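You operate a simulated robot arm through the tools that you are given. There is no shell and no other tool. Be economical: measure what you need, move in short steps, check, and stop when the job is done.

Carry out the task below with a simulated two-armed robot. There is one attempt and no reset: what you move stays moved.

TASK
Rub the green book's grime off with the pad; press the pan down and sweep the crumbs in.
Fine: pad and soft brush go back where they lay.

The check looks at the end state, three seconds after you hand in, the way a careful person would. Anything else that was tipped, shoved, dropped, spilled or broken makes it a failure.

THE ROBOT
Two 7-joint arms with two-finger parallel grippers on one trunk, on a base that drives. Base frame: it is fixed to the floor where the robot stands at the start and does not move with it; the origin is under the middle of the robot, x ahead of it, y to its left, z up. Units: m, degrees, N and s.
The left shoulder is at the start at [0.07, 0.163, 1.145], the right one opposite. With the tool pointing down near the work surface each hand reaches from about 0.4 to 0.88 m from the robot's upright axis, wherever it stands, measured 20 degrees to its own side. Places, roughly: crumbs [0.4, 0.1, 0.9]. Payload 3.43 kg a hand.
The TCP of each hand is the grasp point between the finger pads, 0.034 m short of the fingertips. In the tool frame z runs along the fingers and y along their closing line. Largest opening 0.128 m; finger width 0.024, thickness 0.012; the body of the gripper, 0.048 by 0.13 m, starts 0.096 m behind the TCP.
Orientation is told as [roll, pitch, yaw] about the base's x, y, z axes, in that order, counted from this pose: with the fingers straight down and closing along the base's y, the tool's x points along the base's -x, its y along +y and its z along -z.

THE INTERFACE
- The arms move only by the tool move_arm. It takes "left_increments", "right_increments" or both (then of equal length, played together; a hand with none holds still); each is a list of rows, each a list of 7 numbers: the shift along the tool's x, y, z in m, then the turn, a rotation vector about the tool's x, y, z in degrees, then the closure in counts, from 0 (fully open) to 255 (shut). In form: [[dx, dy, dz, rx, ry, rz, hand], ...]. A call has 1 to 10 rows; each row shifts and turns the commanded pose from where the row before left it, along the tool's axes as they then stand. Each row takes 0.2 s and may step no farther than 0.05 m and 8.6 degrees from the row before; otherwise, or with a gripper value out of range, the whole call is refused. Where a pose cannot be reached the arm comes as near as it can. A force on the tool above 40 N (or 10 N above the force at the start of the call, whichever is more), or a blocked arm, ends the call early, and 0.2 s more pass. Each finger travels about 0.153 m/s and halts on what it meets, pressing with about 29 N; the grip force reading is that of the motor and also rises with nothing between the fingers. The clock runs only during rows and for 0.2 s after the last one: add rows that do not move to give the fingers time. It gives the time, the measured TCP pose, the force on the tool (base axes), the opening and the grip force at its end, in the units of the frame above (readings bear some noise).
- Cameras (640 x 400 px; columns grow to the right, rows downward): "scene" is now at [0.1313, 0.0215, 1.3654]; the picture's right is [0.27, -0.96, 0.00], its down [-0.62, -0.18, -0.76] and it looks along [0.73, 0.21, -0.65] (base axes); focal length 227 px, centre (320, 200). "left" rides on the left gripper at [0.076, 0.011, -0.16] in its tool frame; the picture's right is [-0.15, 0.99, 0.00], its down [-0.88, -0.13, -0.46] and it looks along [-0.45, -0.07, 0.89] (tool axes); focal length 234 px, centre (320, 200). "right" rides on the right gripper at [0.076, -0.011, -0.16] in its tool frame; the picture's right is [0.15, 0.99, 0.00], its down [-0.88, 0.13, -0.46] and it looks along [-0.45, 0.07, 0.89] (tool axes); focal length 234 px, centre (320, 200). There is no depth. A picture from a camera that has moved, and an enlarged one, comes with that camera's place and axes in the base frame and with its lens.
- grab_frame(camera): a new picture of that camera. No time passes.
- lift_body(by): slides the trunk up (or, below 0, down) by that many m; the arms and the scene camera ride with it, the base frame stays. It gives what a move gives, with no picture.
- base_move(legs): drives the robot by 1 to 6 legs, each [ahead, left, turn to the left] in m, m and degrees, along the robot's own axes; the way and the turn of a leg run together, so that a leg with both is an arc; at most 1.5 m and 180 degrees a leg. The arms and the cameras ride along, it lands a little off, and it stops where it bumps. It gives what a move gives.
- aim_head(pan, tilt): turns the head with the scene camera to pan (to the left, within 86 degrees either way) and tilt (down, from -29 to 69), counted from straight ahead of the robot. It gives what a move gives.
- zoom(camera, box): a new picture of the part [left, top, right, bottom] of that camera's present view, enlarged. No time passes.
- finish_job(): hands the job in; it is judged then, once.

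Go step by step. Nothing tells you exact positions but the pictures and the camera data: compare them with the known pose of the tool, close in by small moves and look again before you grip or let go. The budget is 120 turns and 108 pictures, counting those below and the enlarged ones. Unless the task says otherwise, let go and move clear before handing in, and close with one line.

The tools are called after "Request:" as name(argument=value, ...) on one line, values as JSON. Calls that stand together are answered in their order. move_arm: Moves the arms, as the interface text tells. Its arguments: {"type":"object","properties":{"left_increments":{"type":"array"},"right_increments":{"type":"array"}},"required":[]} The other tools are called the same way: lift_body (by) slides the trunk up or down; base_move (legs) drives the base; aim_head (pan, tilt) turns the head that bears the scene camera; grab_frame (camera) takes a picture; zoom (camera, box) takes an enlarged picture of a part of a camera's view; finish_job () hands the job in.

At the start:

```text
time: 0.0
left_position: [0.5829, 0.425, 1.2035]
left_tcp_rot: [0.0, 0.0, -0.1]
left_force: [-0.5, 0.0, 0.6]
left_finger_gap: 0.1278
left_grip_force: 0.1
right_position: [0.5136, -0.0932, 1.1417]
right_tcp_rot: [-0.1, 0.0, 0.0]
right_force: [-0.5, -0.5, -0.3]
right_finger_gap: 0.1282
right_grip_force: 0.0
trunk travel left (down, up): [-0.625, 0.315]
robot x, y, heading: [0.001, 0.0002, -0.2]
head pan, tilt: [15.7, 40.4]
```

scene: 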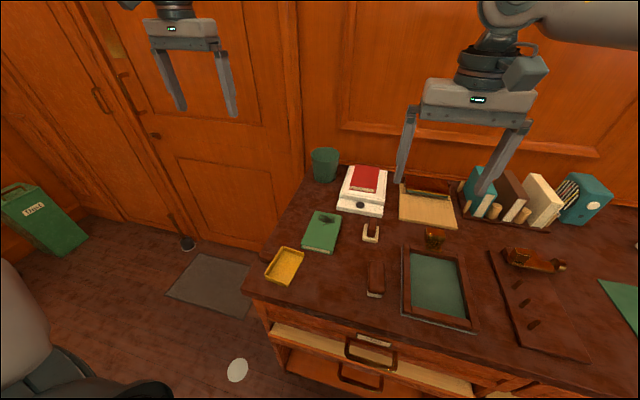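
right: 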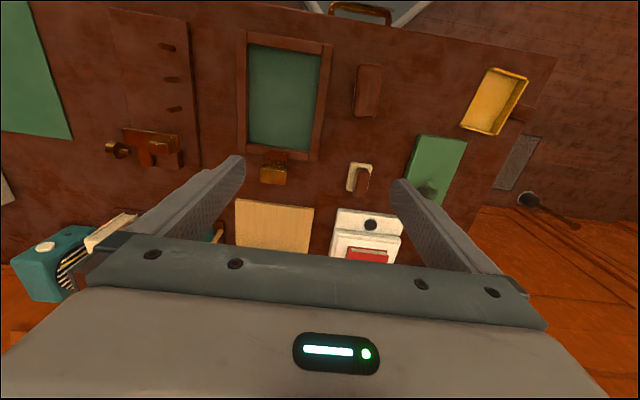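
left: 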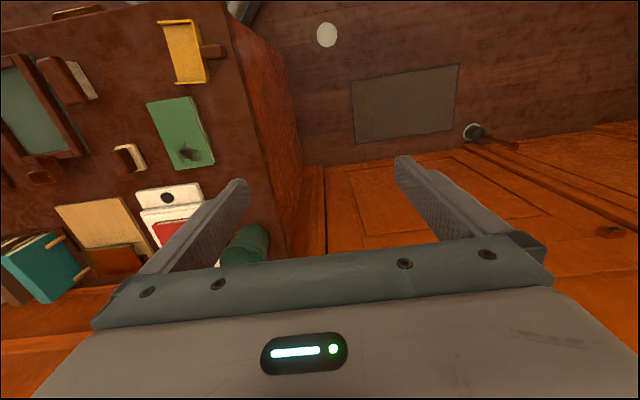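

I see a desk with a green book with a dark smudge, a yellow pan, a small brown-and-white object and a brush-like block. I will enlarge these to identify them.

Request:
zoom(camera="scene", box=[240, 190, 400, 310])

Request:
zoom(camera="right", box=[320, 50, 560, 210])

Request:
zoom(camera="left", box=[40, 0, 260, 180])

```text
3.33 times, centred on (320, 250) of scene
camera zoom: at [0.1313, 0.0215, 1.3654], right [0.27, -0.96, 0.0], down [-0.62, -0.18, -0.76], along [0.73, 0.21, -0.65], focal length 758 px, centre (320, 33)
```

zoom: 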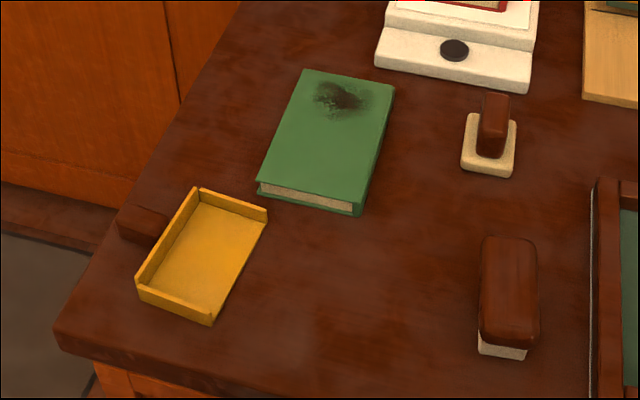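

```text
2.50 times, centred on (440, 130) of right
camera zoom: at [0.4373, -0.1042, 1.3019], right [-0.15, 0.99, 0.0], down [0.88, 0.13, 0.46], along [0.45, 0.07, -0.89], focal length 585 px, centre (20, 375)
```

zoom: 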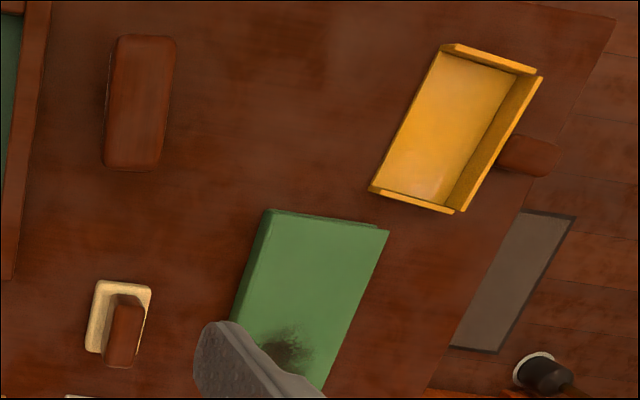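

```text
2.22 times, centred on (150, 90) of left
camera zoom: at [0.5077, 0.4372, 1.3631], right [0.15, 0.99, 0.0], down [0.88, -0.13, 0.46], along [0.45, -0.07, -0.89], focal length 520 px, centre (698, 444)
```

zoom: 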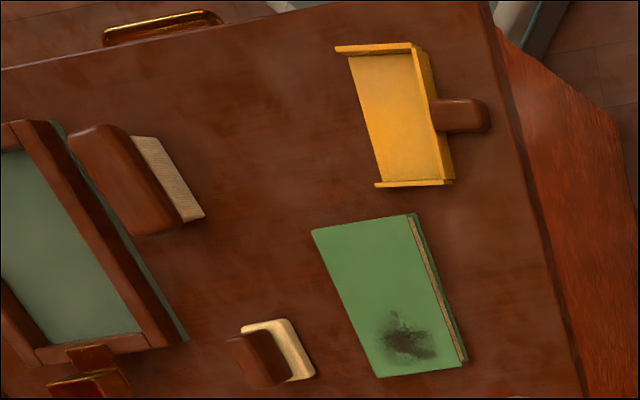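

The pad (cream with a brown grip) is at about (0.60, 0.00), the brush at (0.44, −0.03), and the pan at x 0.38–0.48, y 0.165–0.23 opening toward −y. I'll zoom in to find the crumbs and check for other brushes.

Request:
zoom(camera="scene", box=[280, 255, 360, 305])

Request:
zoom(camera="scene", box=[340, 160, 640, 350])

Request:
zoom(camera="right", box=[360, 40, 480, 115])

```text
8.00 times, centred on (320, 280) of scene
camera zoom: at [0.1313, 0.0215, 1.3654], right [0.27, -0.96, 0.0], down [-0.62, -0.18, -0.76], along [0.73, 0.21, -0.65], focal length 1818 px, centre (320, -440)
```

zoom: 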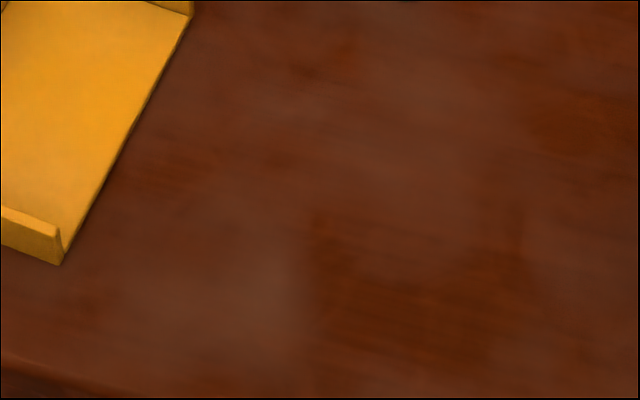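

```text
2.11 times, centred on (490, 255) of scene
camera zoom: at [0.1313, 0.0215, 1.3654], right [0.27, -0.96, 0.0], down [-0.62, -0.18, -0.76], along [0.73, 0.21, -0.65], focal length 478 px, centre (-38, 84)
```

zoom: 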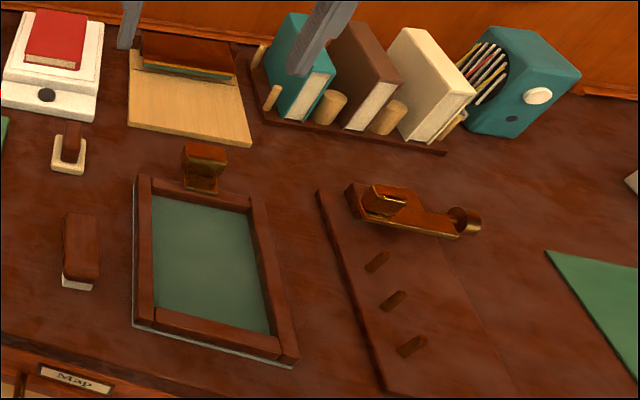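

```text
5.33 times, centred on (420, 78) of right
camera zoom: at [0.4373, -0.1042, 1.3019], right [-0.15, 0.99, 0.0], down [0.88, 0.13, 0.46], along [0.45, 0.07, -0.89], focal length 1249 px, centre (-213, 853)
```

zoom: 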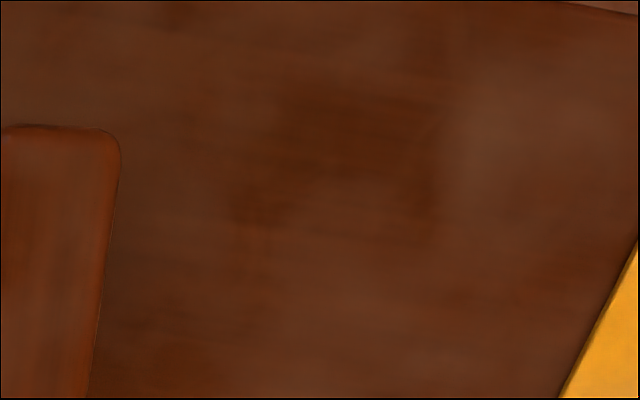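

No crumbs show yet at this distance; they may be small and dark. I'll bring the left hand's camera over the bare area between brush and pan for a close look.

Request:
move_arm(left_increments=[[0.0104, -0.0381, 0.0213, 0, 0, 0, 0], [0.0104, -0.0381, 0.0213, 0, 0, 0, 0], [0.0104, -0.0381, 0.0213, 0, 0, 0, 0], [0.0104, -0.0381, 0.0213, 0, 0, 0, 0], [0.0104, -0.0381, 0.0213, 0, 0, 0, 0], [0.0104, -0.0381, 0.0213, 0, 0, 0, 0], [0.0104, -0.0381, 0.0213, 0, 0, 0, 0], [0.0104, -0.0381, 0.0213, 0, 0, 0, 0]])

Request:
grab_frame(camera="left")

```text
time: 1.8
left_position: [0.505, 0.1225, 1.031]
left_tcp_rot: [-0.1, 0.0, 0.2]
left_force: [-0.2, -0.7, -0.7]
left_finger_gap: 0.128
left_grip_force: 0.0
right_position: [0.5156, -0.0916, 1.1395]
right_tcp_rot: [0.1, 0.2, -0.1]
right_force: [0.9, 0.9, -0.7]
right_finger_gap: 0.1281
right_grip_force: 0.1
trunk travel left (down, up): [-0.625, 0.315]
robot x, y, heading: [0.0032, -0.0006, -0.1]
head pan, tilt: [15.7, 40.4]
```

```text
98 pictures are left
camera left: at [0.4293, 0.1343, 1.1903], right [0.14, 0.99, 0.0], down [0.88, -0.13, 0.45], along [0.45, -0.07, -0.89], focal length 234 px, centre (320, 200)
```

left: 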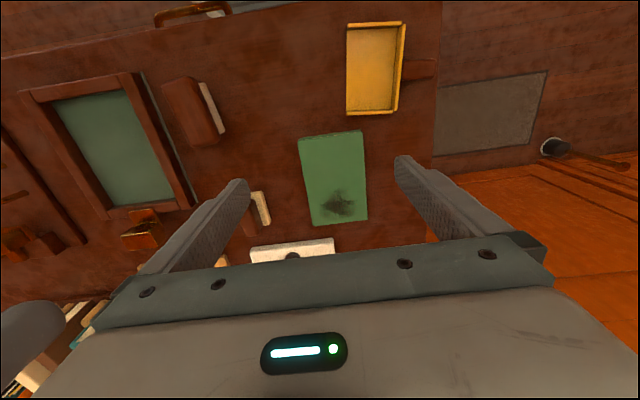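

Request:
zoom(camera="left", box=[190, 15, 350, 115])

Request:
zoom(camera="left", box=[290, 10, 450, 110])

```text
4.00 times, centred on (270, 65) of left
camera zoom: at [0.4293, 0.1343, 1.1903], right [0.14, 0.99, 0.0], down [0.88, -0.13, 0.45], along [0.45, -0.07, -0.89], focal length 937 px, centre (520, 740)
```

zoom: 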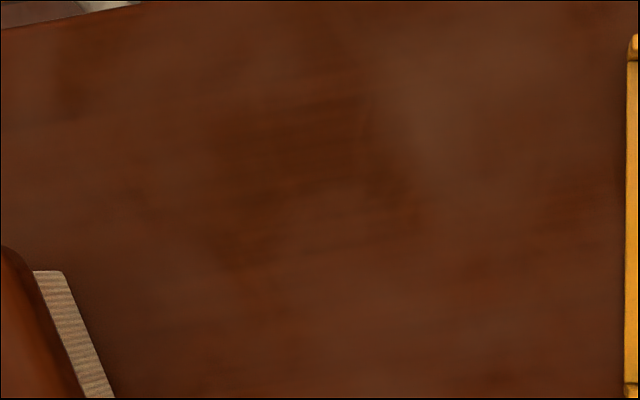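

```text
4.00 times, centred on (370, 60) of left
camera zoom: at [0.4293, 0.1343, 1.1903], right [0.14, 0.99, 0.0], down [0.88, -0.13, 0.45], along [0.45, -0.07, -0.89], focal length 937 px, centre (120, 760)
```

zoom: 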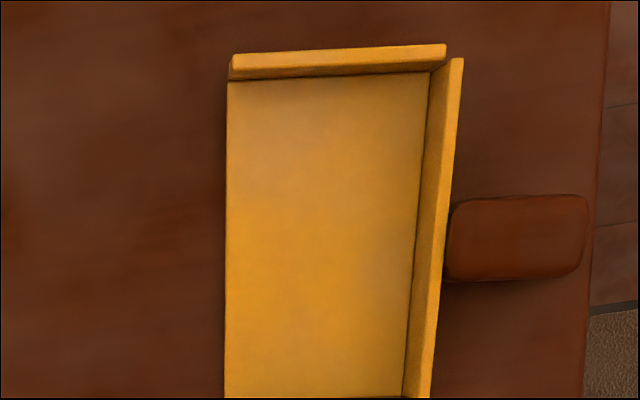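

The table shows no crumbs, so they'll likely appear once the book is rubbed. I move the right hand aside and hover the left hand over the pad.

Request:
move_arm(left_increments=[[0, 0, 0, 0, 0, 0, 0], [0, 0, 0, 0, 0, 0, 0], [-0.024, -0.0305, 0.008, 0, 0, 0, 0], [-0.024, -0.0305, 0.008, 0, 0, 0, 0], [-0.024, -0.0305, 0.008, 0, 0, 0, 0], [-0.024, -0.0305, 0.008, 0, 0, 0, 0]], right_increments=[[0, -0.045, 0, 0, 0, 0, 0], [0, -0.045, 0, 0, 0, 0, 0], [0, -0.045, 0, 0, 0, 0, 0], [0, -0.045, 0, 0, 0, 0, 0], [0, -0.045, 0, 0, 0, 0, 0], [0, 0, 0, 0, 0, 0, 0]])

Request:
grab_frame(camera="left")

Request:
zoom(camera="left", box=[240, 90, 400, 190])

Request:
zoom(camera="scene", box=[330, 200, 410, 250])

```text
time: 3.2
left_position: [0.5123, 0.1244, 1.0304]
left_tcp_rot: [0.0, 0.0, 0.0]
left_force: [0.1, -0.6, 0.4]
left_finger_gap: 0.1282
left_grip_force: 0.0
left hand out of reach, approached as far as the arm can: row 3, 4, 5, 6
right_position: [0.5094, -0.3132, 1.1423]
right_tcp_rot: [-0.1, 0.0, 0.0]
right_force: [-0.2, 0.8, -0.5]
right_finger_gap: 0.1282
right_grip_force: 0.1
trunk travel left (down, up): [-0.625, 0.315]
robot x, y, heading: [0.0004, -0.0013, 0.0]
head pan, tilt: [15.7, 40.4]
```

```text
95 pictures are left
camera left: at [0.4359, 0.1365, 1.1897], right [0.15, 0.99, 0.0], down [0.88, -0.13, 0.46], along [0.45, -0.07, -0.89], focal length 234 px, centre (320, 200)
```

left: 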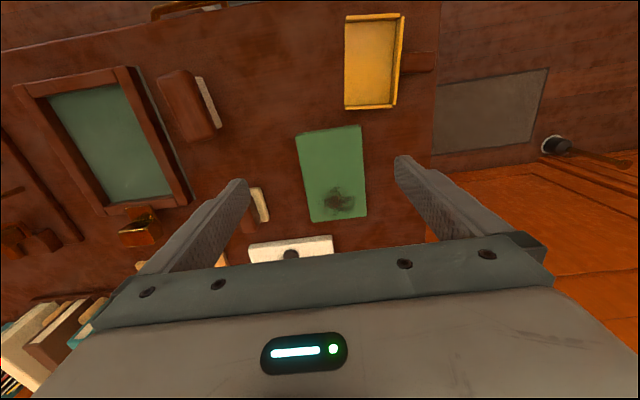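

```text
4.00 times, centred on (320, 140) of left
camera zoom: at [0.4359, 0.1365, 1.1897], right [0.15, 0.99, 0.0], down [0.88, -0.13, 0.46], along [0.45, -0.07, -0.89], focal length 937 px, centre (320, 440)
```

zoom: 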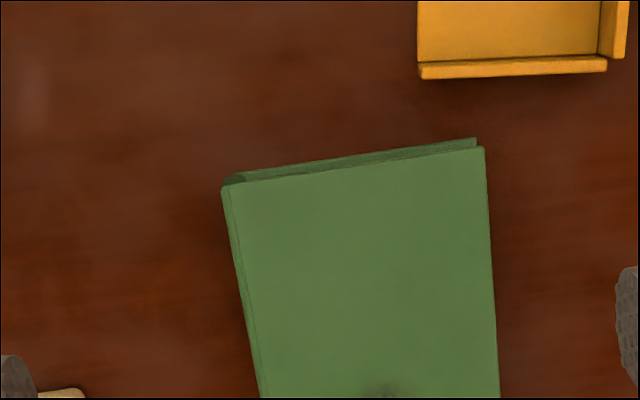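

```text
8.00 times, centred on (370, 225) of scene
camera zoom: at [0.1319, 0.0224, 1.3653], right [0.27, -0.96, 0.0], down [-0.62, -0.18, -0.76], along [0.73, 0.21, -0.65], focal length 1818 px, centre (-80, 0)
```

zoom: 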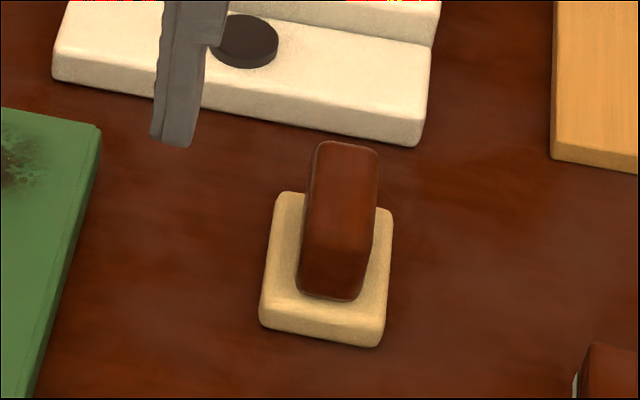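

The left arm cannot reach that far across, so the base should shift. I drive 0.2 m to the right so the pad and book lie comfortably on the left hand's side.

Request:
base_move(legs=[[0, -0.2, 0]])

Request:
grab_frame(camera="left")

Request:
grab_frame(camera="scene")

```text
time: 4.8
left_position: [0.5103, -0.0701, 1.0312]
left_tcp_rot: [-0.1, 0.0, 0.4]
left_force: [-0.3, -0.8, 0.2]
left_finger_gap: 0.1279
left_grip_force: 0.1
right_position: [0.5119, -0.5071, 1.1421]
right_tcp_rot: [0.0, 0.0, 0.4]
right_force: [0.0, 1.0, -0.2]
right_finger_gap: 0.1282
right_grip_force: 0.0
trunk travel left (down, up): [-0.625, 0.315]
robot x, y, heading: [0.0025, -0.1953, 0.5]
head pan, tilt: [15.7, 40.4]
```

```text
92 pictures are left
camera left: at [0.4351, -0.0579, 1.19], right [0.14, 0.99, 0.0], down [0.88, -0.12, 0.46], along [0.45, -0.06, -0.89], focal length 234 px, centre (320, 200)
```

left: 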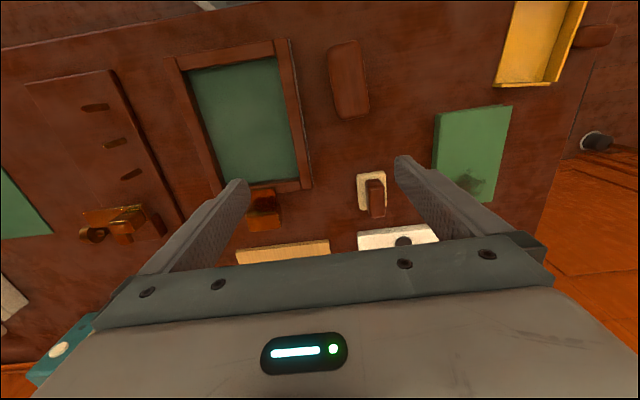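

```text
91 pictures are left
camera scene: at [0.1317, -0.174, 1.3654], right [0.28, -0.96, 0.0], down [-0.62, -0.18, -0.76], along [0.73, 0.21, -0.65], focal length 227 px, centre (320, 200)
```

scene: 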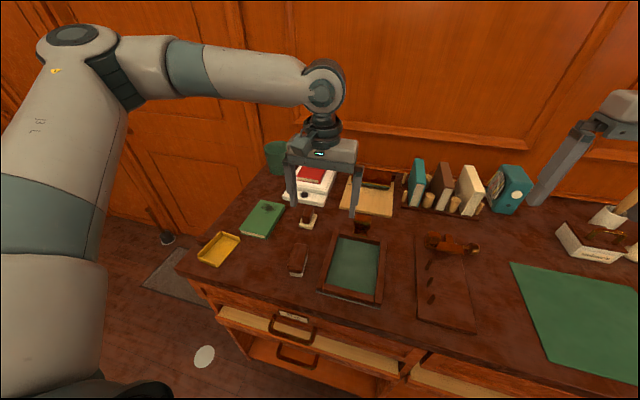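

The pad is at about (0.597, 0.001). I move the left hand over it and look closely.

Request:
move_arm(left_increments=[[-0.029, 0.0237, 0.005, 0, 0, 0, 0], [-0.029, 0.0237, 0.005, 0, 0, 0, 0], [-0.029, 0.0237, 0.005, 0, 0, 0, 0], [0, 0, 0, 0, 0, 0, 0]])

Request:
zoom(camera="left", box=[240, 90, 400, 190])

```text
time: 5.8
left_position: [0.5994, 0.0013, 1.0172]
left_tcp_rot: [-0.1, -0.1, 0.5]
left_force: [-0.2, 0.6, 0.3]
left_finger_gap: 0.128
left_grip_force: 0.1
right_position: [0.511, -0.5068, 1.1424]
right_tcp_rot: [0.0, 0.0, 0.4]
right_force: [-0.5, -0.3, -0.2]
right_finger_gap: 0.1281
right_grip_force: 0.0
trunk travel left (down, up): [-0.625, 0.315]
robot x, y, heading: [-0.0005, -0.1992, 0.2]
head pan, tilt: [15.7, 40.4]
```

```text
4.00 times, centred on (320, 140) of left
camera zoom: at [0.5229, 0.0131, 1.1764], right [0.14, 0.99, 0.0], down [0.88, -0.12, 0.46], along [0.45, -0.06, -0.89], focal length 937 px, centre (320, 440)
```

zoom: 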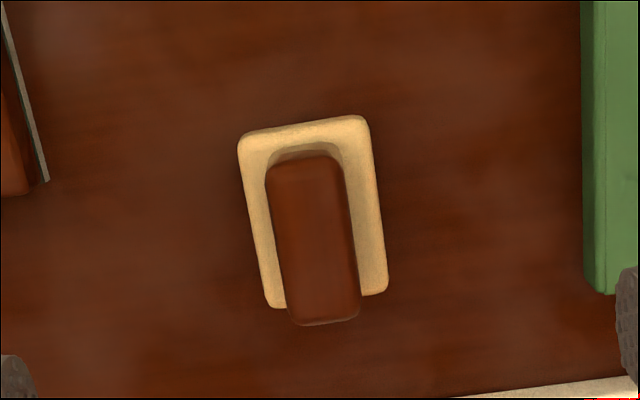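

The pad lies square to the base with its grip right under the hand, the grip's top at about z 0.89. I lower with half-open fingers to just above the cream base, then check.

Request:
move_arm(left_increments=[[0, 0, 0.03, 0, 0, 0, 100], [0, 0, 0.03, 0, 0, 0, 100], [0, 0, 0.03, 0, 0, 0, 100], [0, 0, 0.017, 0, 0, 0, 100], [0, 0, 0.008, 0, 0, 0, 100], [0, 0, 0, 0, 0, 0, 100]])

Request:
grab_frame(camera="left")

Request:
zoom(camera="scene", box=[260, 180, 360, 242])

```text
time: 7.2
left_position: [0.5954, 0.0054, 0.9037]
left_tcp_rot: [-0.2, -0.1, 0.5]
left_force: [0.3, 0.2, 0.2]
left_finger_gap: 0.0781
left_grip_force: 0.0
left hand out of reach, approached as far as the arm can: row 5
right_position: [0.512, -0.5078, 1.142]
right_tcp_rot: [0.0, 0.1, 0.4]
right_force: [1.0, 0.5, 0.0]
right_finger_gap: 0.1283
right_grip_force: 0.1
trunk travel left (down, up): [-0.625, 0.315]
robot x, y, heading: [-0.003, -0.197, 0.1]
head pan, tilt: [15.7, 40.4]
```

```text
89 pictures are left
camera left: at [0.5187, 0.0168, 1.0615], right [0.14, 0.99, 0.0], down [0.88, -0.12, 0.46], along [0.45, -0.07, -0.89], focal length 234 px, centre (320, 200)
```

left: 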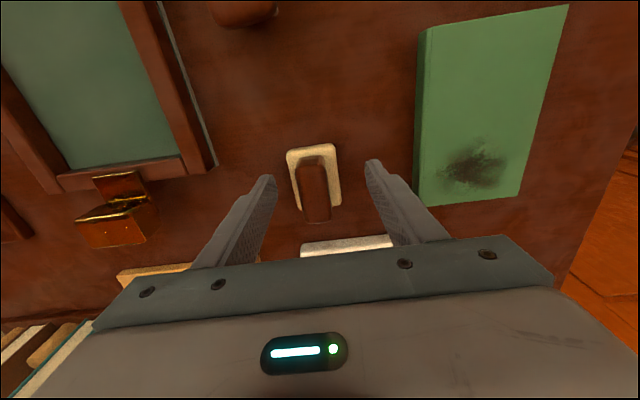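

```text
6.40 times, centred on (310, 211) of scene
camera zoom: at [0.1319, -0.174, 1.3653], right [0.28, -0.96, 0.0], down [-0.62, -0.18, -0.76], along [0.73, 0.21, -0.65], focal length 1455 px, centre (384, 130)
```

zoom: 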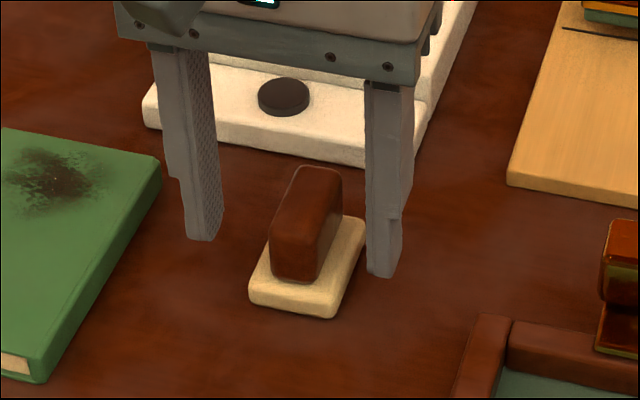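

The hand drifted a few mm and stopped at z 0.904, which is nearly low enough. I correct sideways, then settle a little with the trunk.

Request:
lift_body(by=-0.004)

Request:
move_arm(left_increments=[[-0.004, -0.0035, 0, 0, 0, 0, 100], [0, 0, 0, 0, 0, 0, 100]])

Request:
zoom(camera="left", box=[240, 130, 400, 230])

```text
time: 7.7
left_position: [0.5962, 0.0055, 0.898]
left_tcp_rot: [-0.2, -0.1, 0.5]
left_force: [0.6, 0.8, 0.2]
left_finger_gap: 0.0779
left_grip_force: 0.1
right_position: [0.5119, -0.5075, 1.1367]
right_tcp_rot: [0.0, 0.1, 0.2]
right_force: [0.4, 0.8, -0.7]
right_finger_gap: 0.1281
right_grip_force: 0.1
trunk travel left (down, up): [-0.621, 0.319]
robot x, y, heading: [0.0004, -0.1992, 0.1]
head pan, tilt: [15.7, 40.4]
```

```text
time: 8.3
left_position: [0.5952, 0.0054, 0.8991]
left_tcp_rot: [-0.2, -0.2, 0.4]
left_force: [-0.4, 0.3, 1.2]
left_finger_gap: 0.0778
left_grip_force: 0.2
left hand out of reach, approached as far as the arm can: row 1
right_position: [0.512, -0.5079, 1.139]
right_tcp_rot: [0.1, 0.0, 0.4]
right_force: [-0.6, -1.1, -0.2]
right_finger_gap: 0.1279
right_grip_force: 0.1
trunk travel left (down, up): [-0.621, 0.319]
robot x, y, heading: [0.0021, -0.1981, 0.3]
head pan, tilt: [15.7, 40.4]
```

```text
4.00 times, centred on (320, 180) of left
camera zoom: at [0.5186, 0.0169, 1.0578], right [0.14, 0.99, 0.0], down [0.88, -0.12, 0.46], along [0.45, -0.07, -0.89], focal length 937 px, centre (320, 280)
```

zoom: 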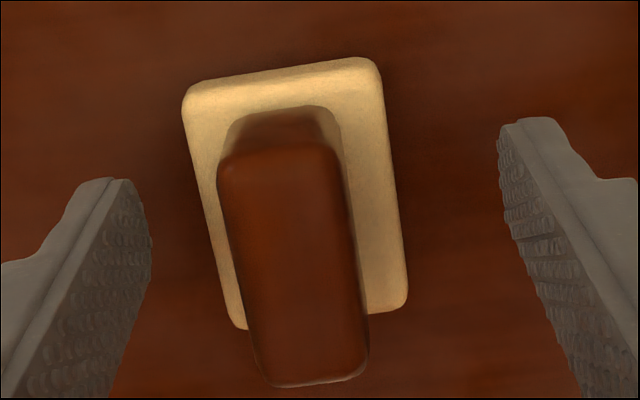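

The arm sits at a joint limit here, so I raise the hand and shift the base another 0.12 m to the right, then come back over the pad.

Request:
move_arm(left_increments=[[0, 0, -0.04, 0, 0, 0, 100], [0, 0, -0.04, 0, 0, 0, 100], [0, 0, 0, 0, 0, 0, 100]])

Request:
base_move(legs=[[0, -0.12, 0]])

Request:
move_arm(left_increments=[[0, 0.03, 0, 0, 0, 0, 100], [0, 0.03, 0, 0, 0, 0, 100], [0, 0.03, 0, 0, 0, 0, 100], [0, 0.026, 0, 0, 0, 0, 100], [0, 0, 0, 0, 0, 0, 100]])

Request:
grab_frame(camera="left")

```text
time: 9.1
left_position: [0.5969, 0.0064, 0.9794]
left_tcp_rot: [-0.2, 0.0, 0.4]
left_force: [0.2, -1.3, 0.0]
left_finger_gap: 0.078
left_grip_force: 0.0
right_position: [0.5125, -0.5072, 1.138]
right_tcp_rot: [0.0, 0.0, 0.2]
right_force: [-0.2, 0.2, 0.6]
right_finger_gap: 0.1281
right_grip_force: 0.2
trunk travel left (down, up): [-0.621, 0.319]
robot x, y, heading: [0.0004, -0.1981, 0.5]
head pan, tilt: [15.7, 40.4]
```

```text
time: 10.3
left_position: [0.598, -0.1142, 0.9786]
left_tcp_rot: [-0.2, -0.1, 0.5]
left_force: [-0.8, 0.2, 0.3]
left_finger_gap: 0.0776
left_grip_force: 0.2
right_position: [0.513, -0.6264, 1.1381]
right_tcp_rot: [0.1, 0.0, 0.4]
right_force: [-0.7, 0.2, 0.4]
right_finger_gap: 0.128
right_grip_force: 0.1
trunk travel left (down, up): [-0.621, 0.319]
robot x, y, heading: [0.0056, -0.3175, 0.3]
head pan, tilt: [15.7, 40.4]
```

```text
time: 11.6
left_position: [0.5946, -0.0008, 0.9799]
left_tcp_rot: [0.0, 0.0, 0.5]
left_force: [0.9, -0.7, 0.5]
left_finger_gap: 0.078
left_grip_force: 0.2
right_position: [0.5121, -0.6282, 1.139]
right_tcp_rot: [0.0, -0.1, 0.4]
right_force: [0.2, -0.1, -0.2]
right_finger_gap: 0.128
right_grip_force: 0.0
trunk travel left (down, up): [-0.621, 0.319]
robot x, y, heading: [0.0021, -0.3171, 0.4]
head pan, tilt: [15.7, 40.4]
```

```text
86 pictures are left
camera left: at [0.5182, 0.012, 1.1384], right [0.14, 0.99, 0.0], down [0.88, -0.12, 0.46], along [0.45, -0.07, -0.89], focal length 234 px, centre (320, 200)
```

left: 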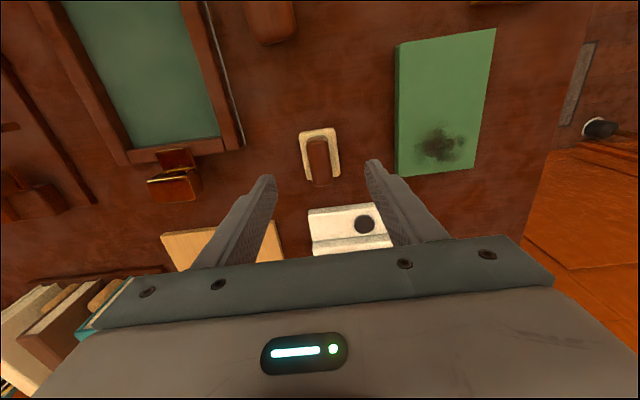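

Now the pad is centred under the hand. I lower again with small corrections.

Request:
move_arm(left_increments=[[-0.003, -0.002, 0.03, 0, 0, 0, 100], [0, 0, 0.03, 0, 0, 0, 100], [0, 0, 0.012, 0, 0, 0, 100], [0, 0, 0.008, 0, 0, 0, 100], [0, 0, 0, 0, 0, 0, 100]])

Request:
zoom(camera="left", box=[240, 130, 400, 230])

Request:
zoom(camera="scene", box=[230, 170, 330, 232])

```text
time: 12.8
left_position: [0.5989, -0.0002, 0.8996]
left_tcp_rot: [-0.1, 0.0, 0.6]
left_force: [-0.1, 0.7, -0.3]
left_finger_gap: 0.0779
left_grip_force: 0.0
right_position: [0.5129, -0.627, 1.1392]
right_tcp_rot: [-0.1, 0.0, 0.4]
right_force: [0.0, -0.1, -1.2]
right_finger_gap: 0.1281
right_grip_force: 0.1
trunk travel left (down, up): [-0.621, 0.319]
robot x, y, heading: [0.0006, -0.3123, 0.4]
head pan, tilt: [15.7, 40.4]
```

```text
4.00 times, centred on (320, 180) of left
camera zoom: at [0.5223, 0.0108, 1.0575], right [0.14, 0.99, 0.0], down [0.88, -0.12, 0.46], along [0.45, -0.07, -0.89], focal length 937 px, centre (320, 280)
```

zoom: 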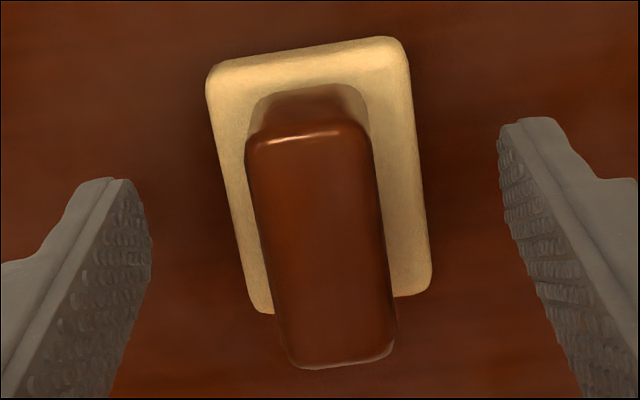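

```text
6.40 times, centred on (280, 201) of scene
camera zoom: at [0.1322, -0.2944, 1.3614], right [0.28, -0.96, 0.0], down [-0.62, -0.18, -0.76], along [0.73, 0.21, -0.65], focal length 1455 px, centre (576, 194)
```

zoom: 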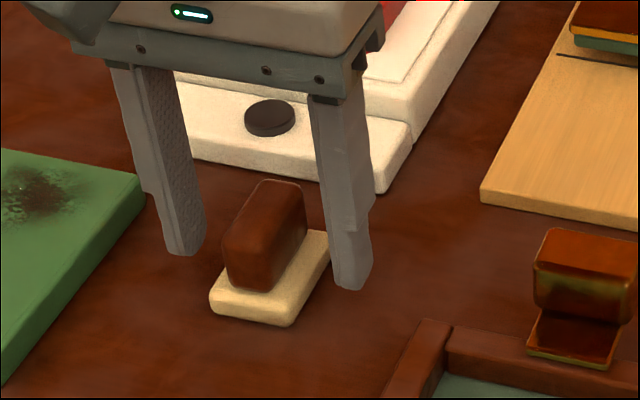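

The fingers straddle the grip squarely. Closing.

Request:
move_arm(left_increments=[[0, 0, 0, 0, 0, 0, 255], [0, 0, 0, 0, 0, 0, 255], [0, 0, 0, 0, 0, 0, 255]])

Request:
zoom(camera="left", box=[240, 130, 400, 230])

```text
time: 13.6
left_position: [0.5996, -0.0011, 0.8975]
left_tcp_rot: [-0.3, 0.0, 0.6]
left_force: [0.5, 0.6, 1.5]
left_finger_gap: 0.0429
left_grip_force: 28.6
right_position: [0.5135, -0.627, 1.139]
right_tcp_rot: [0.0, 0.1, 0.4]
right_force: [-0.2, -0.1, 0.2]
right_finger_gap: 0.1278
right_grip_force: 0.0
trunk travel left (down, up): [-0.621, 0.319]
robot x, y, heading: [-0.0014, -0.3176, 0.4]
head pan, tilt: [15.7, 40.4]
```

```text
4.00 times, centred on (320, 180) of left
camera zoom: at [0.5226, 0.0108, 1.0575], right [0.14, 0.99, 0.0], down [0.88, -0.12, 0.46], along [0.45, -0.07, -0.89], focal length 937 px, centre (320, 280)
```

zoom: 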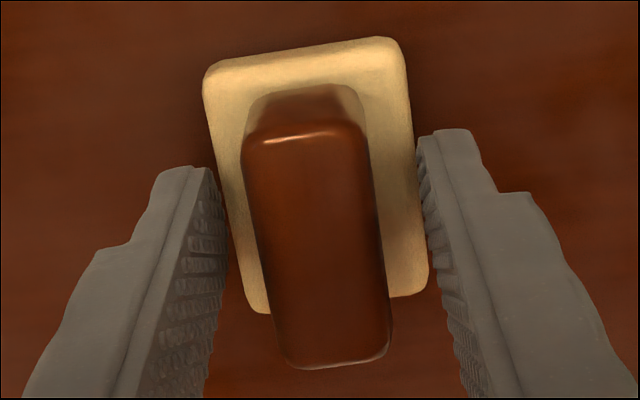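

The tips closed on the cream base's edge (0.043 wide) rather than the grip. I open, rise about 1 cm and close on the brown grip instead.

Request:
move_arm(left_increments=[[0, 0, 0, 0, 0, 0, 110], [0, 0, 0, 0, 0, 0, 110], [0, 0, -0.0095, 0, 0, 0, 110], [0, 0, 0, 0, 0, 0, 110], [0, 0, 0, 0, 0, 0, 255], [0, 0, 0, 0, 0, 0, 255], [0, 0, 0, 0, 0, 0, 255]])

Request:
zoom(camera="left", box=[240, 130, 400, 230])

```text
time: 15.2
left_position: [0.5984, 0.0002, 0.909]
left_tcp_rot: [-0.3, 0.0, 0.6]
left_force: [-0.8, -1.0, 0.9]
left_finger_gap: 0.0232
left_grip_force: 28.7
right_position: [0.5118, -0.6273, 1.1383]
right_tcp_rot: [0.0, 0.0, 0.4]
right_force: [-1.0, 0.0, 1.3]
right_finger_gap: 0.1281
right_grip_force: 0.2
trunk travel left (down, up): [-0.621, 0.319]
robot x, y, heading: [0.0037, -0.3171, 0.4]
head pan, tilt: [15.7, 40.4]
```

```text
4.00 times, centred on (320, 180) of left
camera zoom: at [0.5222, 0.0116, 1.0675], right [0.14, 0.99, 0.0], down [0.88, -0.12, 0.46], along [0.45, -0.07, -0.89], focal length 937 px, centre (320, 280)
```

zoom: 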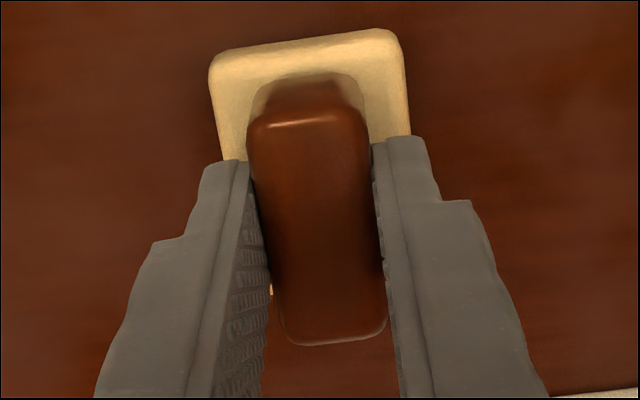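

Solid grip on the brown part (0.023 wide); the put-back pose is TCP (0.598, 0.000, 0.909). I lift and carry the pad over the smudge at about (0.605, 0.138).

Request:
move_arm(left_increments=[[0, 0, -0.035, 0, 0, 0, 255], [0, 0, -0.035, 0, 0, 0, 255], [0, 0.046, 0, 0, 0, 0, 255], [0, 0.046, 0, 0, 0, 0, 255], [-0.006, 0.045, 0, 0, 0, 0, 255], [0, 0, 0.035, 0, 0, 0, 255], [0, 0, 0, 0, 0, 0, 255]])

Request:
grab_frame(camera="left")

Request:
zoom(camera="scene", box=[180, 160, 300, 235])

```text
time: 16.8
left_position: [0.6049, 0.1381, 0.9423]
left_tcp_rot: [-0.2, 0.0, 0.6]
left_force: [-0.2, -0.6, -0.6]
left_finger_gap: 0.0232
left_grip_force: 28.9
right_position: [0.5132, -0.6277, 1.1384]
right_tcp_rot: [0.0, 0.0, 0.4]
right_force: [-1.0, -0.3, 0.0]
right_finger_gap: 0.1279
right_grip_force: 0.1
trunk travel left (down, up): [-0.621, 0.319]
robot x, y, heading: [0.0058, -0.3181, 0.2]
head pan, tilt: [15.7, 40.4]
```

```text
81 pictures are left
camera left: at [0.5276, 0.1494, 1.1011], right [0.14, 0.99, 0.0], down [0.88, -0.12, 0.46], along [0.45, -0.07, -0.89], focal length 234 px, centre (320, 200)
```

left: 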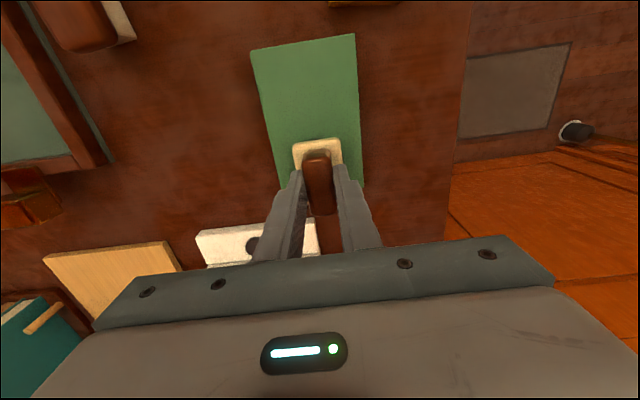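

```text
5.33 times, centred on (240, 198) of scene
camera zoom: at [0.1318, -0.2948, 1.3615], right [0.28, -0.96, 0.0], down [-0.62, -0.18, -0.76], along [0.73, 0.21, -0.65], focal length 1212 px, centre (747, 213)
```

zoom: 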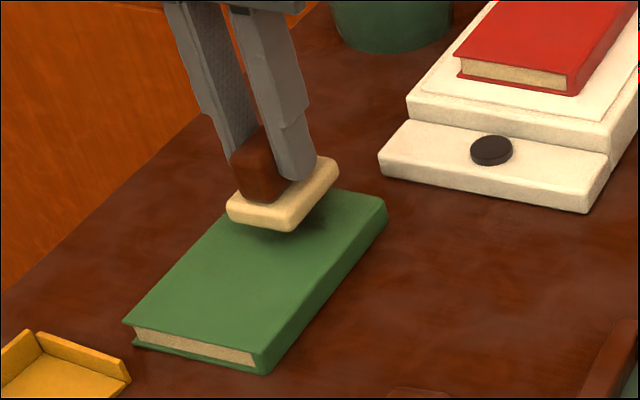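

The pad hovers just above the smudge. I lower it in fine steps watching force.

Request:
move_arm(left_increments=[[0, 0, 0.003, 0, 0, 0, 255], [0, 0, 0.003, 0, 0, 0, 255], [0, 0, 0, 0, 0, 0, 255]])

Request:
move_arm(left_increments=[[0, 0, 0.003, 0, 0, 0, 255], [0, 0, 0, 0, 0, 0, 255]])

```text
time: 17.6
left_position: [0.6048, 0.1373, 0.9364]
left_tcp_rot: [-0.2, -0.2, 0.6]
left_force: [0.3, -0.2, -1.0]
left_finger_gap: 0.0229
left_grip_force: 29.5
right_position: [0.5131, -0.6274, 1.1385]
right_tcp_rot: [0.0, 0.0, 0.4]
right_force: [-0.1, -0.3, 0.0]
right_finger_gap: 0.1282
right_grip_force: 0.1
trunk travel left (down, up): [-0.621, 0.319]
robot x, y, heading: [0.0001, -0.3189, 0.6]
head pan, tilt: [15.7, 40.4]
```

```text
time: 18.1
left_position: [0.6041, 0.1365, 0.9337]
left_tcp_rot: [-0.1, -0.1, 0.6]
left_force: [-0.3, 0.3, -0.8]
left_finger_gap: 0.0231
left_grip_force: 28.8
right_position: [0.5134, -0.6278, 1.1367]
right_tcp_rot: [-0.1, 0.0, 0.4]
right_force: [0.1, 0.7, 0.6]
right_finger_gap: 0.128
right_grip_force: 0.0
trunk travel left (down, up): [-0.621, 0.319]
robot x, y, heading: [0.0036, -0.3227, 0.2]
head pan, tilt: [15.7, 40.4]
```

Request:
move_arm(left_increments=[[0, 0, 0.003, 0, 0, 0, 255], [0, 0, 0, 0, 0, 0, 255]])

Request:
move_arm(left_increments=[[0, 0, 0.002, 0, 0, 0, 255], [0, 0, 0, 0, 0, 0, 255]])

Request:
zoom(camera="scene", box=[200, 170, 280, 220])

```text
time: 18.8
left_position: [0.6067, 0.1366, 0.932]
left_tcp_rot: [-0.1, -0.2, 0.5]
left_force: [-0.4, -0.5, -0.7]
left_finger_gap: 0.0233
left_grip_force: 29.1
right_position: [0.5127, -0.6255, 1.1393]
right_tcp_rot: [0.0, 0.0, 0.3]
right_force: [-0.5, -1.0, 0.1]
right_finger_gap: 0.1282
right_grip_force: 0.1
trunk travel left (down, up): [-0.621, 0.319]
robot x, y, heading: [0.0045, -0.3168, 0.5]
head pan, tilt: [15.7, 40.4]
```

```text
time: 19.4
left_position: [0.6052, 0.1365, 0.9289]
left_tcp_rot: [-0.2, -0.2, 0.5]
left_force: [-1.2, 0.5, 0.1]
left_finger_gap: 0.023
left_grip_force: 29.4
right_position: [0.513, -0.6269, 1.138]
right_tcp_rot: [0.0, 0.0, 0.4]
right_force: [0.1, 0.2, 0.0]
right_finger_gap: 0.1279
right_grip_force: 0.1
trunk travel left (down, up): [-0.621, 0.319]
robot x, y, heading: [0.0026, -0.3165, 0.6]
head pan, tilt: [15.7, 40.4]
```

```text
8.00 times, centred on (240, 195) of scene
camera zoom: at [0.1325, -0.2944, 1.3614], right [0.28, -0.96, 0.0], down [-0.62, -0.18, -0.76], along [0.73, 0.21, -0.65], focal length 1818 px, centre (960, 240)
```

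zoom: 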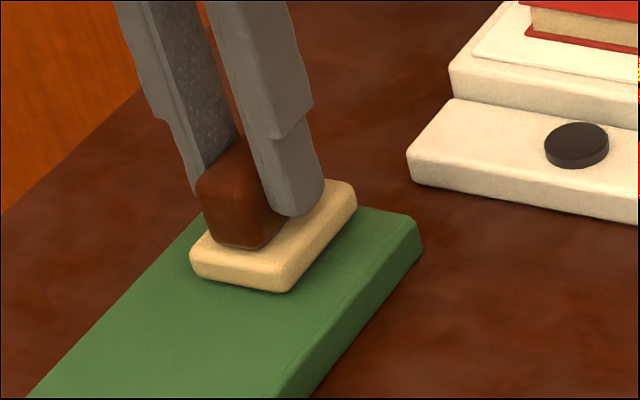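

Almost in contact. I continue in 2 mm steps.

Request:
move_arm(left_increments=[[0, 0, 0.002, 0, 0, 0, 255], [0, 0, 0, 0, 0, 0, 255]])

Request:
move_arm(left_increments=[[0, 0, 0.002, 0, 0, 0, 255], [0, 0, 0, 0, 0, 0, 255]])

Request:
move_arm(left_increments=[[0, 0, 0.001, 0, 0, 0, 255], [0, 0, 0, 0, 0, 0, 255]])

```text
time: 19.9
left_position: [0.6044, 0.1376, 0.9277]
left_tcp_rot: [-0.2, -0.2, 0.5]
left_force: [2.1, 0.9, 8.8]
left_finger_gap: 0.023
left_grip_force: 28.8
right_position: [0.5123, -0.6278, 1.1384]
right_tcp_rot: [0.1, 0.0, 0.4]
right_force: [0.5, 0.6, 0.0]
right_finger_gap: 0.128
right_grip_force: 0.0
trunk travel left (down, up): [-0.621, 0.319]
robot x, y, heading: [-0.0004, -0.3188, 0.1]
head pan, tilt: [15.7, 40.4]
```

```text
time: 20.6
left_position: [0.6044, 0.1364, 0.9286]
left_tcp_rot: [-0.1, -0.4, 0.5]
left_force: [3.5, 3.1, 22.4]
left_finger_gap: 0.0228
left_grip_force: 28.8
right_position: [0.5112, -0.6281, 1.1395]
right_tcp_rot: [0.1, -0.1, 0.3]
right_force: [-0.7, 0.5, -0.2]
right_finger_gap: 0.128
right_grip_force: 0.0
trunk travel left (down, up): [-0.621, 0.319]
robot x, y, heading: [0.0023, -0.3166, 0.5]
head pan, tilt: [15.7, 40.4]
```

```text
time: 21.1
left_position: [0.6035, 0.1364, 0.9278]
left_tcp_rot: [0.0, -0.4, 0.5]
left_force: [5.1, 6.1, 31.1]
left_finger_gap: 0.0229
left_grip_force: 29.1
right_position: [0.511, -0.6286, 1.1396]
right_tcp_rot: [0.1, -0.2, 0.3]
right_force: [0.2, -0.4, 0.1]
right_finger_gap: 0.1279
right_grip_force: 0.0
trunk travel left (down, up): [-0.621, 0.319]
robot x, y, heading: [0.0008, -0.3192, 0.5]
head pan, tilt: [15.7, 40.4]
```

That's 31 N, so I back off to about 8 N and rub with balanced short strokes.

Request:
move_arm(left_increments=[[0, 0, -0.003, 0, 0, 0, 255], [0, 0.015, 0, 0, 0, 0, 255], [0, -0.015, 0, 0, 0, 0, 255], [0, -0.015, 0, 0, 0, 0, 255], [0, 0.015, 0, 0, 0, 0, 255], [-0.012, 0, 0, 0, 0, 0, 255], [0.012, 0, 0, 0, 0, 0, 255], [0.015, 0, 0, 0, 0, 0, 255], [-0.015, 0, 0, 0, 0, 0, 255], [0, 0, 0, 0, 0, 0, 255]])

Request:
grab_frame(camera="left")

Request:
zoom(camera="scene", box=[180, 160, 340, 260])

```text
time: 23.4
left_position: [0.6011, 0.135, 0.9273]
left_tcp_rot: [-0.2, -0.1, 0.5]
left_force: [-6.2, 0.3, 15.6]
left_finger_gap: 0.0232
left_grip_force: 29.2
right_position: [0.5102, -0.6268, 1.1382]
right_tcp_rot: [0.1, -0.1, 0.4]
right_force: [0.7, 0.3, -0.2]
right_finger_gap: 0.1279
right_grip_force: 0.1
trunk travel left (down, up): [-0.621, 0.319]
robot x, y, heading: [-0.001, -0.3156, 0.1]
head pan, tilt: [15.7, 40.4]
```

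```text
78 pictures are left
camera left: at [0.5249, 0.1473, 1.0861], right [0.14, 0.99, 0.0], down [0.88, -0.12, 0.46], along [0.45, -0.07, -0.89], focal length 234 px, centre (320, 200)
```

left: 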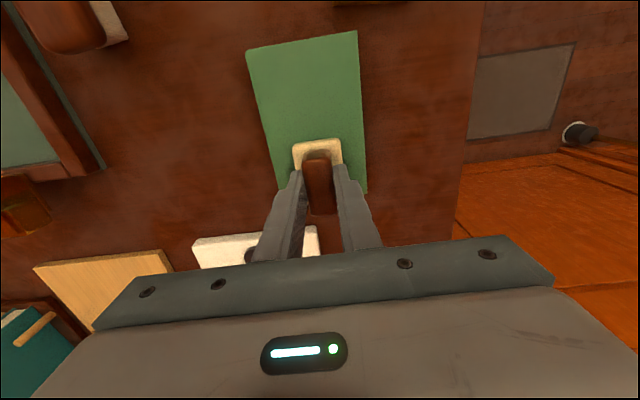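

```text
4.00 times, centred on (260, 210) of scene
camera zoom: at [0.1293, -0.2953, 1.3617], right [0.28, -0.96, 0.0], down [-0.62, -0.18, -0.76], along [0.73, 0.21, -0.65], focal length 909 px, centre (560, 160)
```

zoom: 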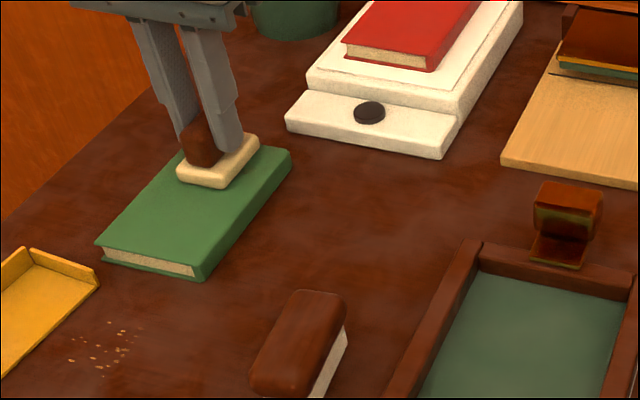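

Crumbs have now appeared beside the pan. I lift the pad to check the book.

Request:
move_arm(left_increments=[[0, 0, -0.03, 0, 0, 0, 255], [0, -0.045, -0.02, 0, 0, 0, 255], [0, -0.045, 0, 0, 0, 0, 255], [0, 0, 0, 0, 0, 0, 255]])

Request:
zoom(camera="scene", box=[180, 160, 300, 235])

Request:
grab_frame(camera="left")

```text
time: 24.4
left_position: [0.5985, 0.0463, 0.9773]
left_tcp_rot: [-0.2, -0.1, 0.5]
left_force: [-0.1, 0.3, 0.2]
left_finger_gap: 0.0232
left_grip_force: 28.6
right_position: [0.5126, -0.6253, 1.1389]
right_tcp_rot: [-0.1, 0.0, 0.4]
right_force: [-0.5, 0.6, -0.1]
right_finger_gap: 0.128
right_grip_force: 0.0
trunk travel left (down, up): [-0.621, 0.319]
robot x, y, heading: [0.0012, -0.3205, 0.4]
head pan, tilt: [15.7, 40.4]
```

```text
5.33 times, centred on (240, 198) of scene
camera zoom: at [0.1316, -0.293, 1.3614], right [0.28, -0.96, 0.0], down [-0.62, -0.18, -0.76], along [0.73, 0.21, -0.65], focal length 1212 px, centre (747, 213)
```

zoom: 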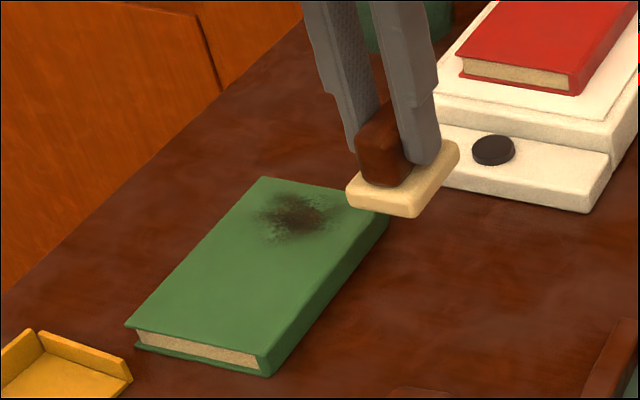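

```text
75 pictures are left
camera left: at [0.5221, 0.059, 1.1364], right [0.14, 0.99, 0.0], down [0.88, -0.12, 0.46], along [0.45, -0.07, -0.89], focal length 234 px, centre (320, 200)
```

left: 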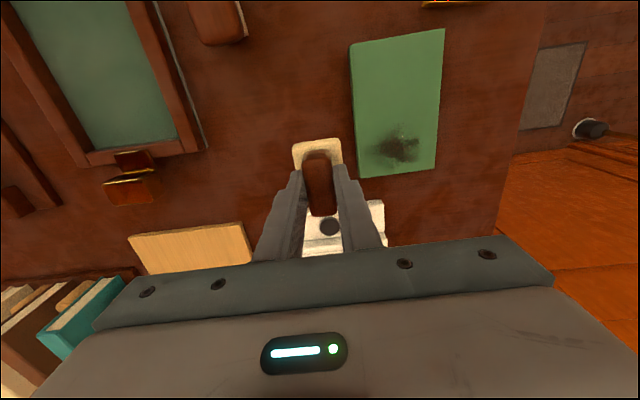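

The smudge is fainter but not gone, and the book has not shifted. I go back and rub more thoroughly.

Request:
move_arm(left_increments=[[0, 0.045, 0, 0, 0, 0, 255], [0, 0.045, 0.02, 0, 0, 0, 255], [0, 0, 0.029, 0, 0, 0, 255], [0, 0.02, 0, 0, 0, 0, 255], [0, -0.02, 0, 0, 0, 0, 255], [0, -0.02, 0, 0, 0, 0, 255], [0, 0.02, 0, 0, 0, 0, 255], [0, 0.02, 0, 0, 0, 0, 255], [0, -0.02, 0, 0, 0, 0, 255], [0, 0, 0, 0, 0, 0, 255]])

Request:
move_arm(left_increments=[[-0.012, 0, 0, 0, 0, 0, 255], [0, -0.02, 0, 0, 0, 0, 255], [0, 0.02, 0, 0, 0, 0, 255], [0, 0.02, 0, 0, 0, 0, 255], [0, -0.02, 0, 0, 0, 0, 255], [0.024, 0, 0, 0, 0, 0, 255], [0, 0.02, 0, 0, 0, 0, 255], [0, -0.02, 0, 0, 0, 0, 255], [0, -0.02, 0, 0, 0, 0, 255], [-0.012, 0.02, 0, 0, 0, 0, 255]])

Request:
move_arm(left_increments=[[0, 0.02, 0, 0, 0, 0, 255], [0, -0.02, 0, 0, 0, 0, 255], [0, -0.02, 0, 0, 0, 0, 255], [0, 0.02, 0, 0, 0, 0, 255], [0, 0.02, 0, 0, 0, 0, 255], [0, -0.02, 0, 0, 0, 0, 255], [0, 0, -0.03, 0, 0, 0, 255], [0, -0.045, -0.02, 0, 0, 0, 255], [0, -0.045, 0, 0, 0, 0, 255], [0, 0, 0, 0, 0, 0, 255]])

Request:
zoom(camera="scene", box=[180, 160, 300, 235])

Request:
grab_frame(camera="left")

```text
time: 26.6
left_position: [0.6028, 0.1381, 0.9286]
left_tcp_rot: [-0.2, -0.1, 0.4]
left_force: [-0.1, -0.1, 0.1]
left_finger_gap: 0.0229
left_grip_force: 28.4
right_position: [0.5122, -0.6266, 1.1383]
right_tcp_rot: [0.0, 0.0, 0.4]
right_force: [-0.3, 0.4, 0.7]
right_finger_gap: 0.1278
right_grip_force: 0.0
trunk travel left (down, up): [-0.621, 0.319]
robot x, y, heading: [0.0019, -0.3183, 0.4]
head pan, tilt: [15.7, 40.4]
```

```text
time: 28.8
left_position: [0.6031, 0.1356, 0.9283]
left_tcp_rot: [-0.2, -0.1, 0.4]
left_force: [1.7, -0.5, 0.6]
left_finger_gap: 0.023
left_grip_force: 29.0
right_position: [0.512, -0.6254, 1.1375]
right_tcp_rot: [-0.1, 0.0, 0.4]
right_force: [-0.2, -0.2, -0.1]
right_finger_gap: 0.1279
right_grip_force: 0.1
trunk travel left (down, up): [-0.621, 0.319]
robot x, y, heading: [-0.0006, -0.317, 0.3]
head pan, tilt: [15.7, 40.4]
```

```text
time: 30.9
left_position: [0.6073, 0.0463, 0.9776]
left_tcp_rot: [-0.3, -0.1, 0.5]
left_force: [0.5, 0.9, -1.2]
left_finger_gap: 0.0229
left_grip_force: 29.2
right_position: [0.512, -0.6262, 1.1389]
right_tcp_rot: [-0.1, 0.0, 0.4]
right_force: [-0.5, 0.1, -0.6]
right_finger_gap: 0.1279
right_grip_force: 0.0
trunk travel left (down, up): [-0.621, 0.319]
robot x, y, heading: [-0.001, -0.3172, 0.5]
head pan, tilt: [15.7, 40.4]
```

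```text
5.33 times, centred on (240, 198) of scene
camera zoom: at [0.1319, -0.2929, 1.3614], right [0.28, -0.96, 0.0], down [-0.62, -0.18, -0.76], along [0.73, 0.21, -0.65], focal length 1212 px, centre (747, 213)
```

zoom: 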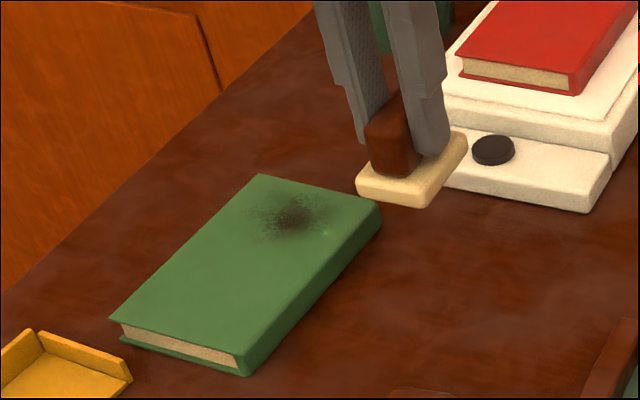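

```text
73 pictures are left
camera left: at [0.5302, 0.0576, 1.1368], right [0.14, 0.99, 0.0], down [0.88, -0.12, 0.46], along [0.45, -0.07, -0.89], focal length 234 px, centre (320, 200)
```

left: 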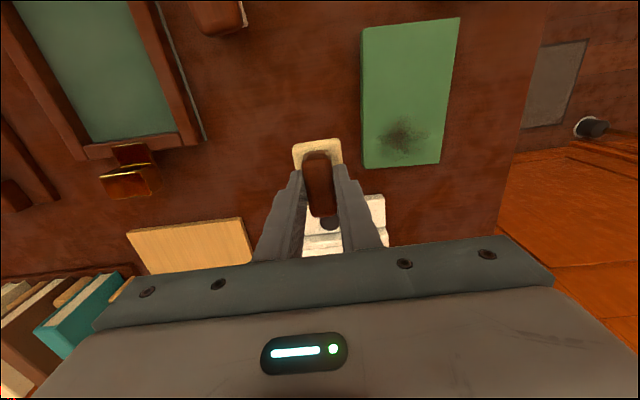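

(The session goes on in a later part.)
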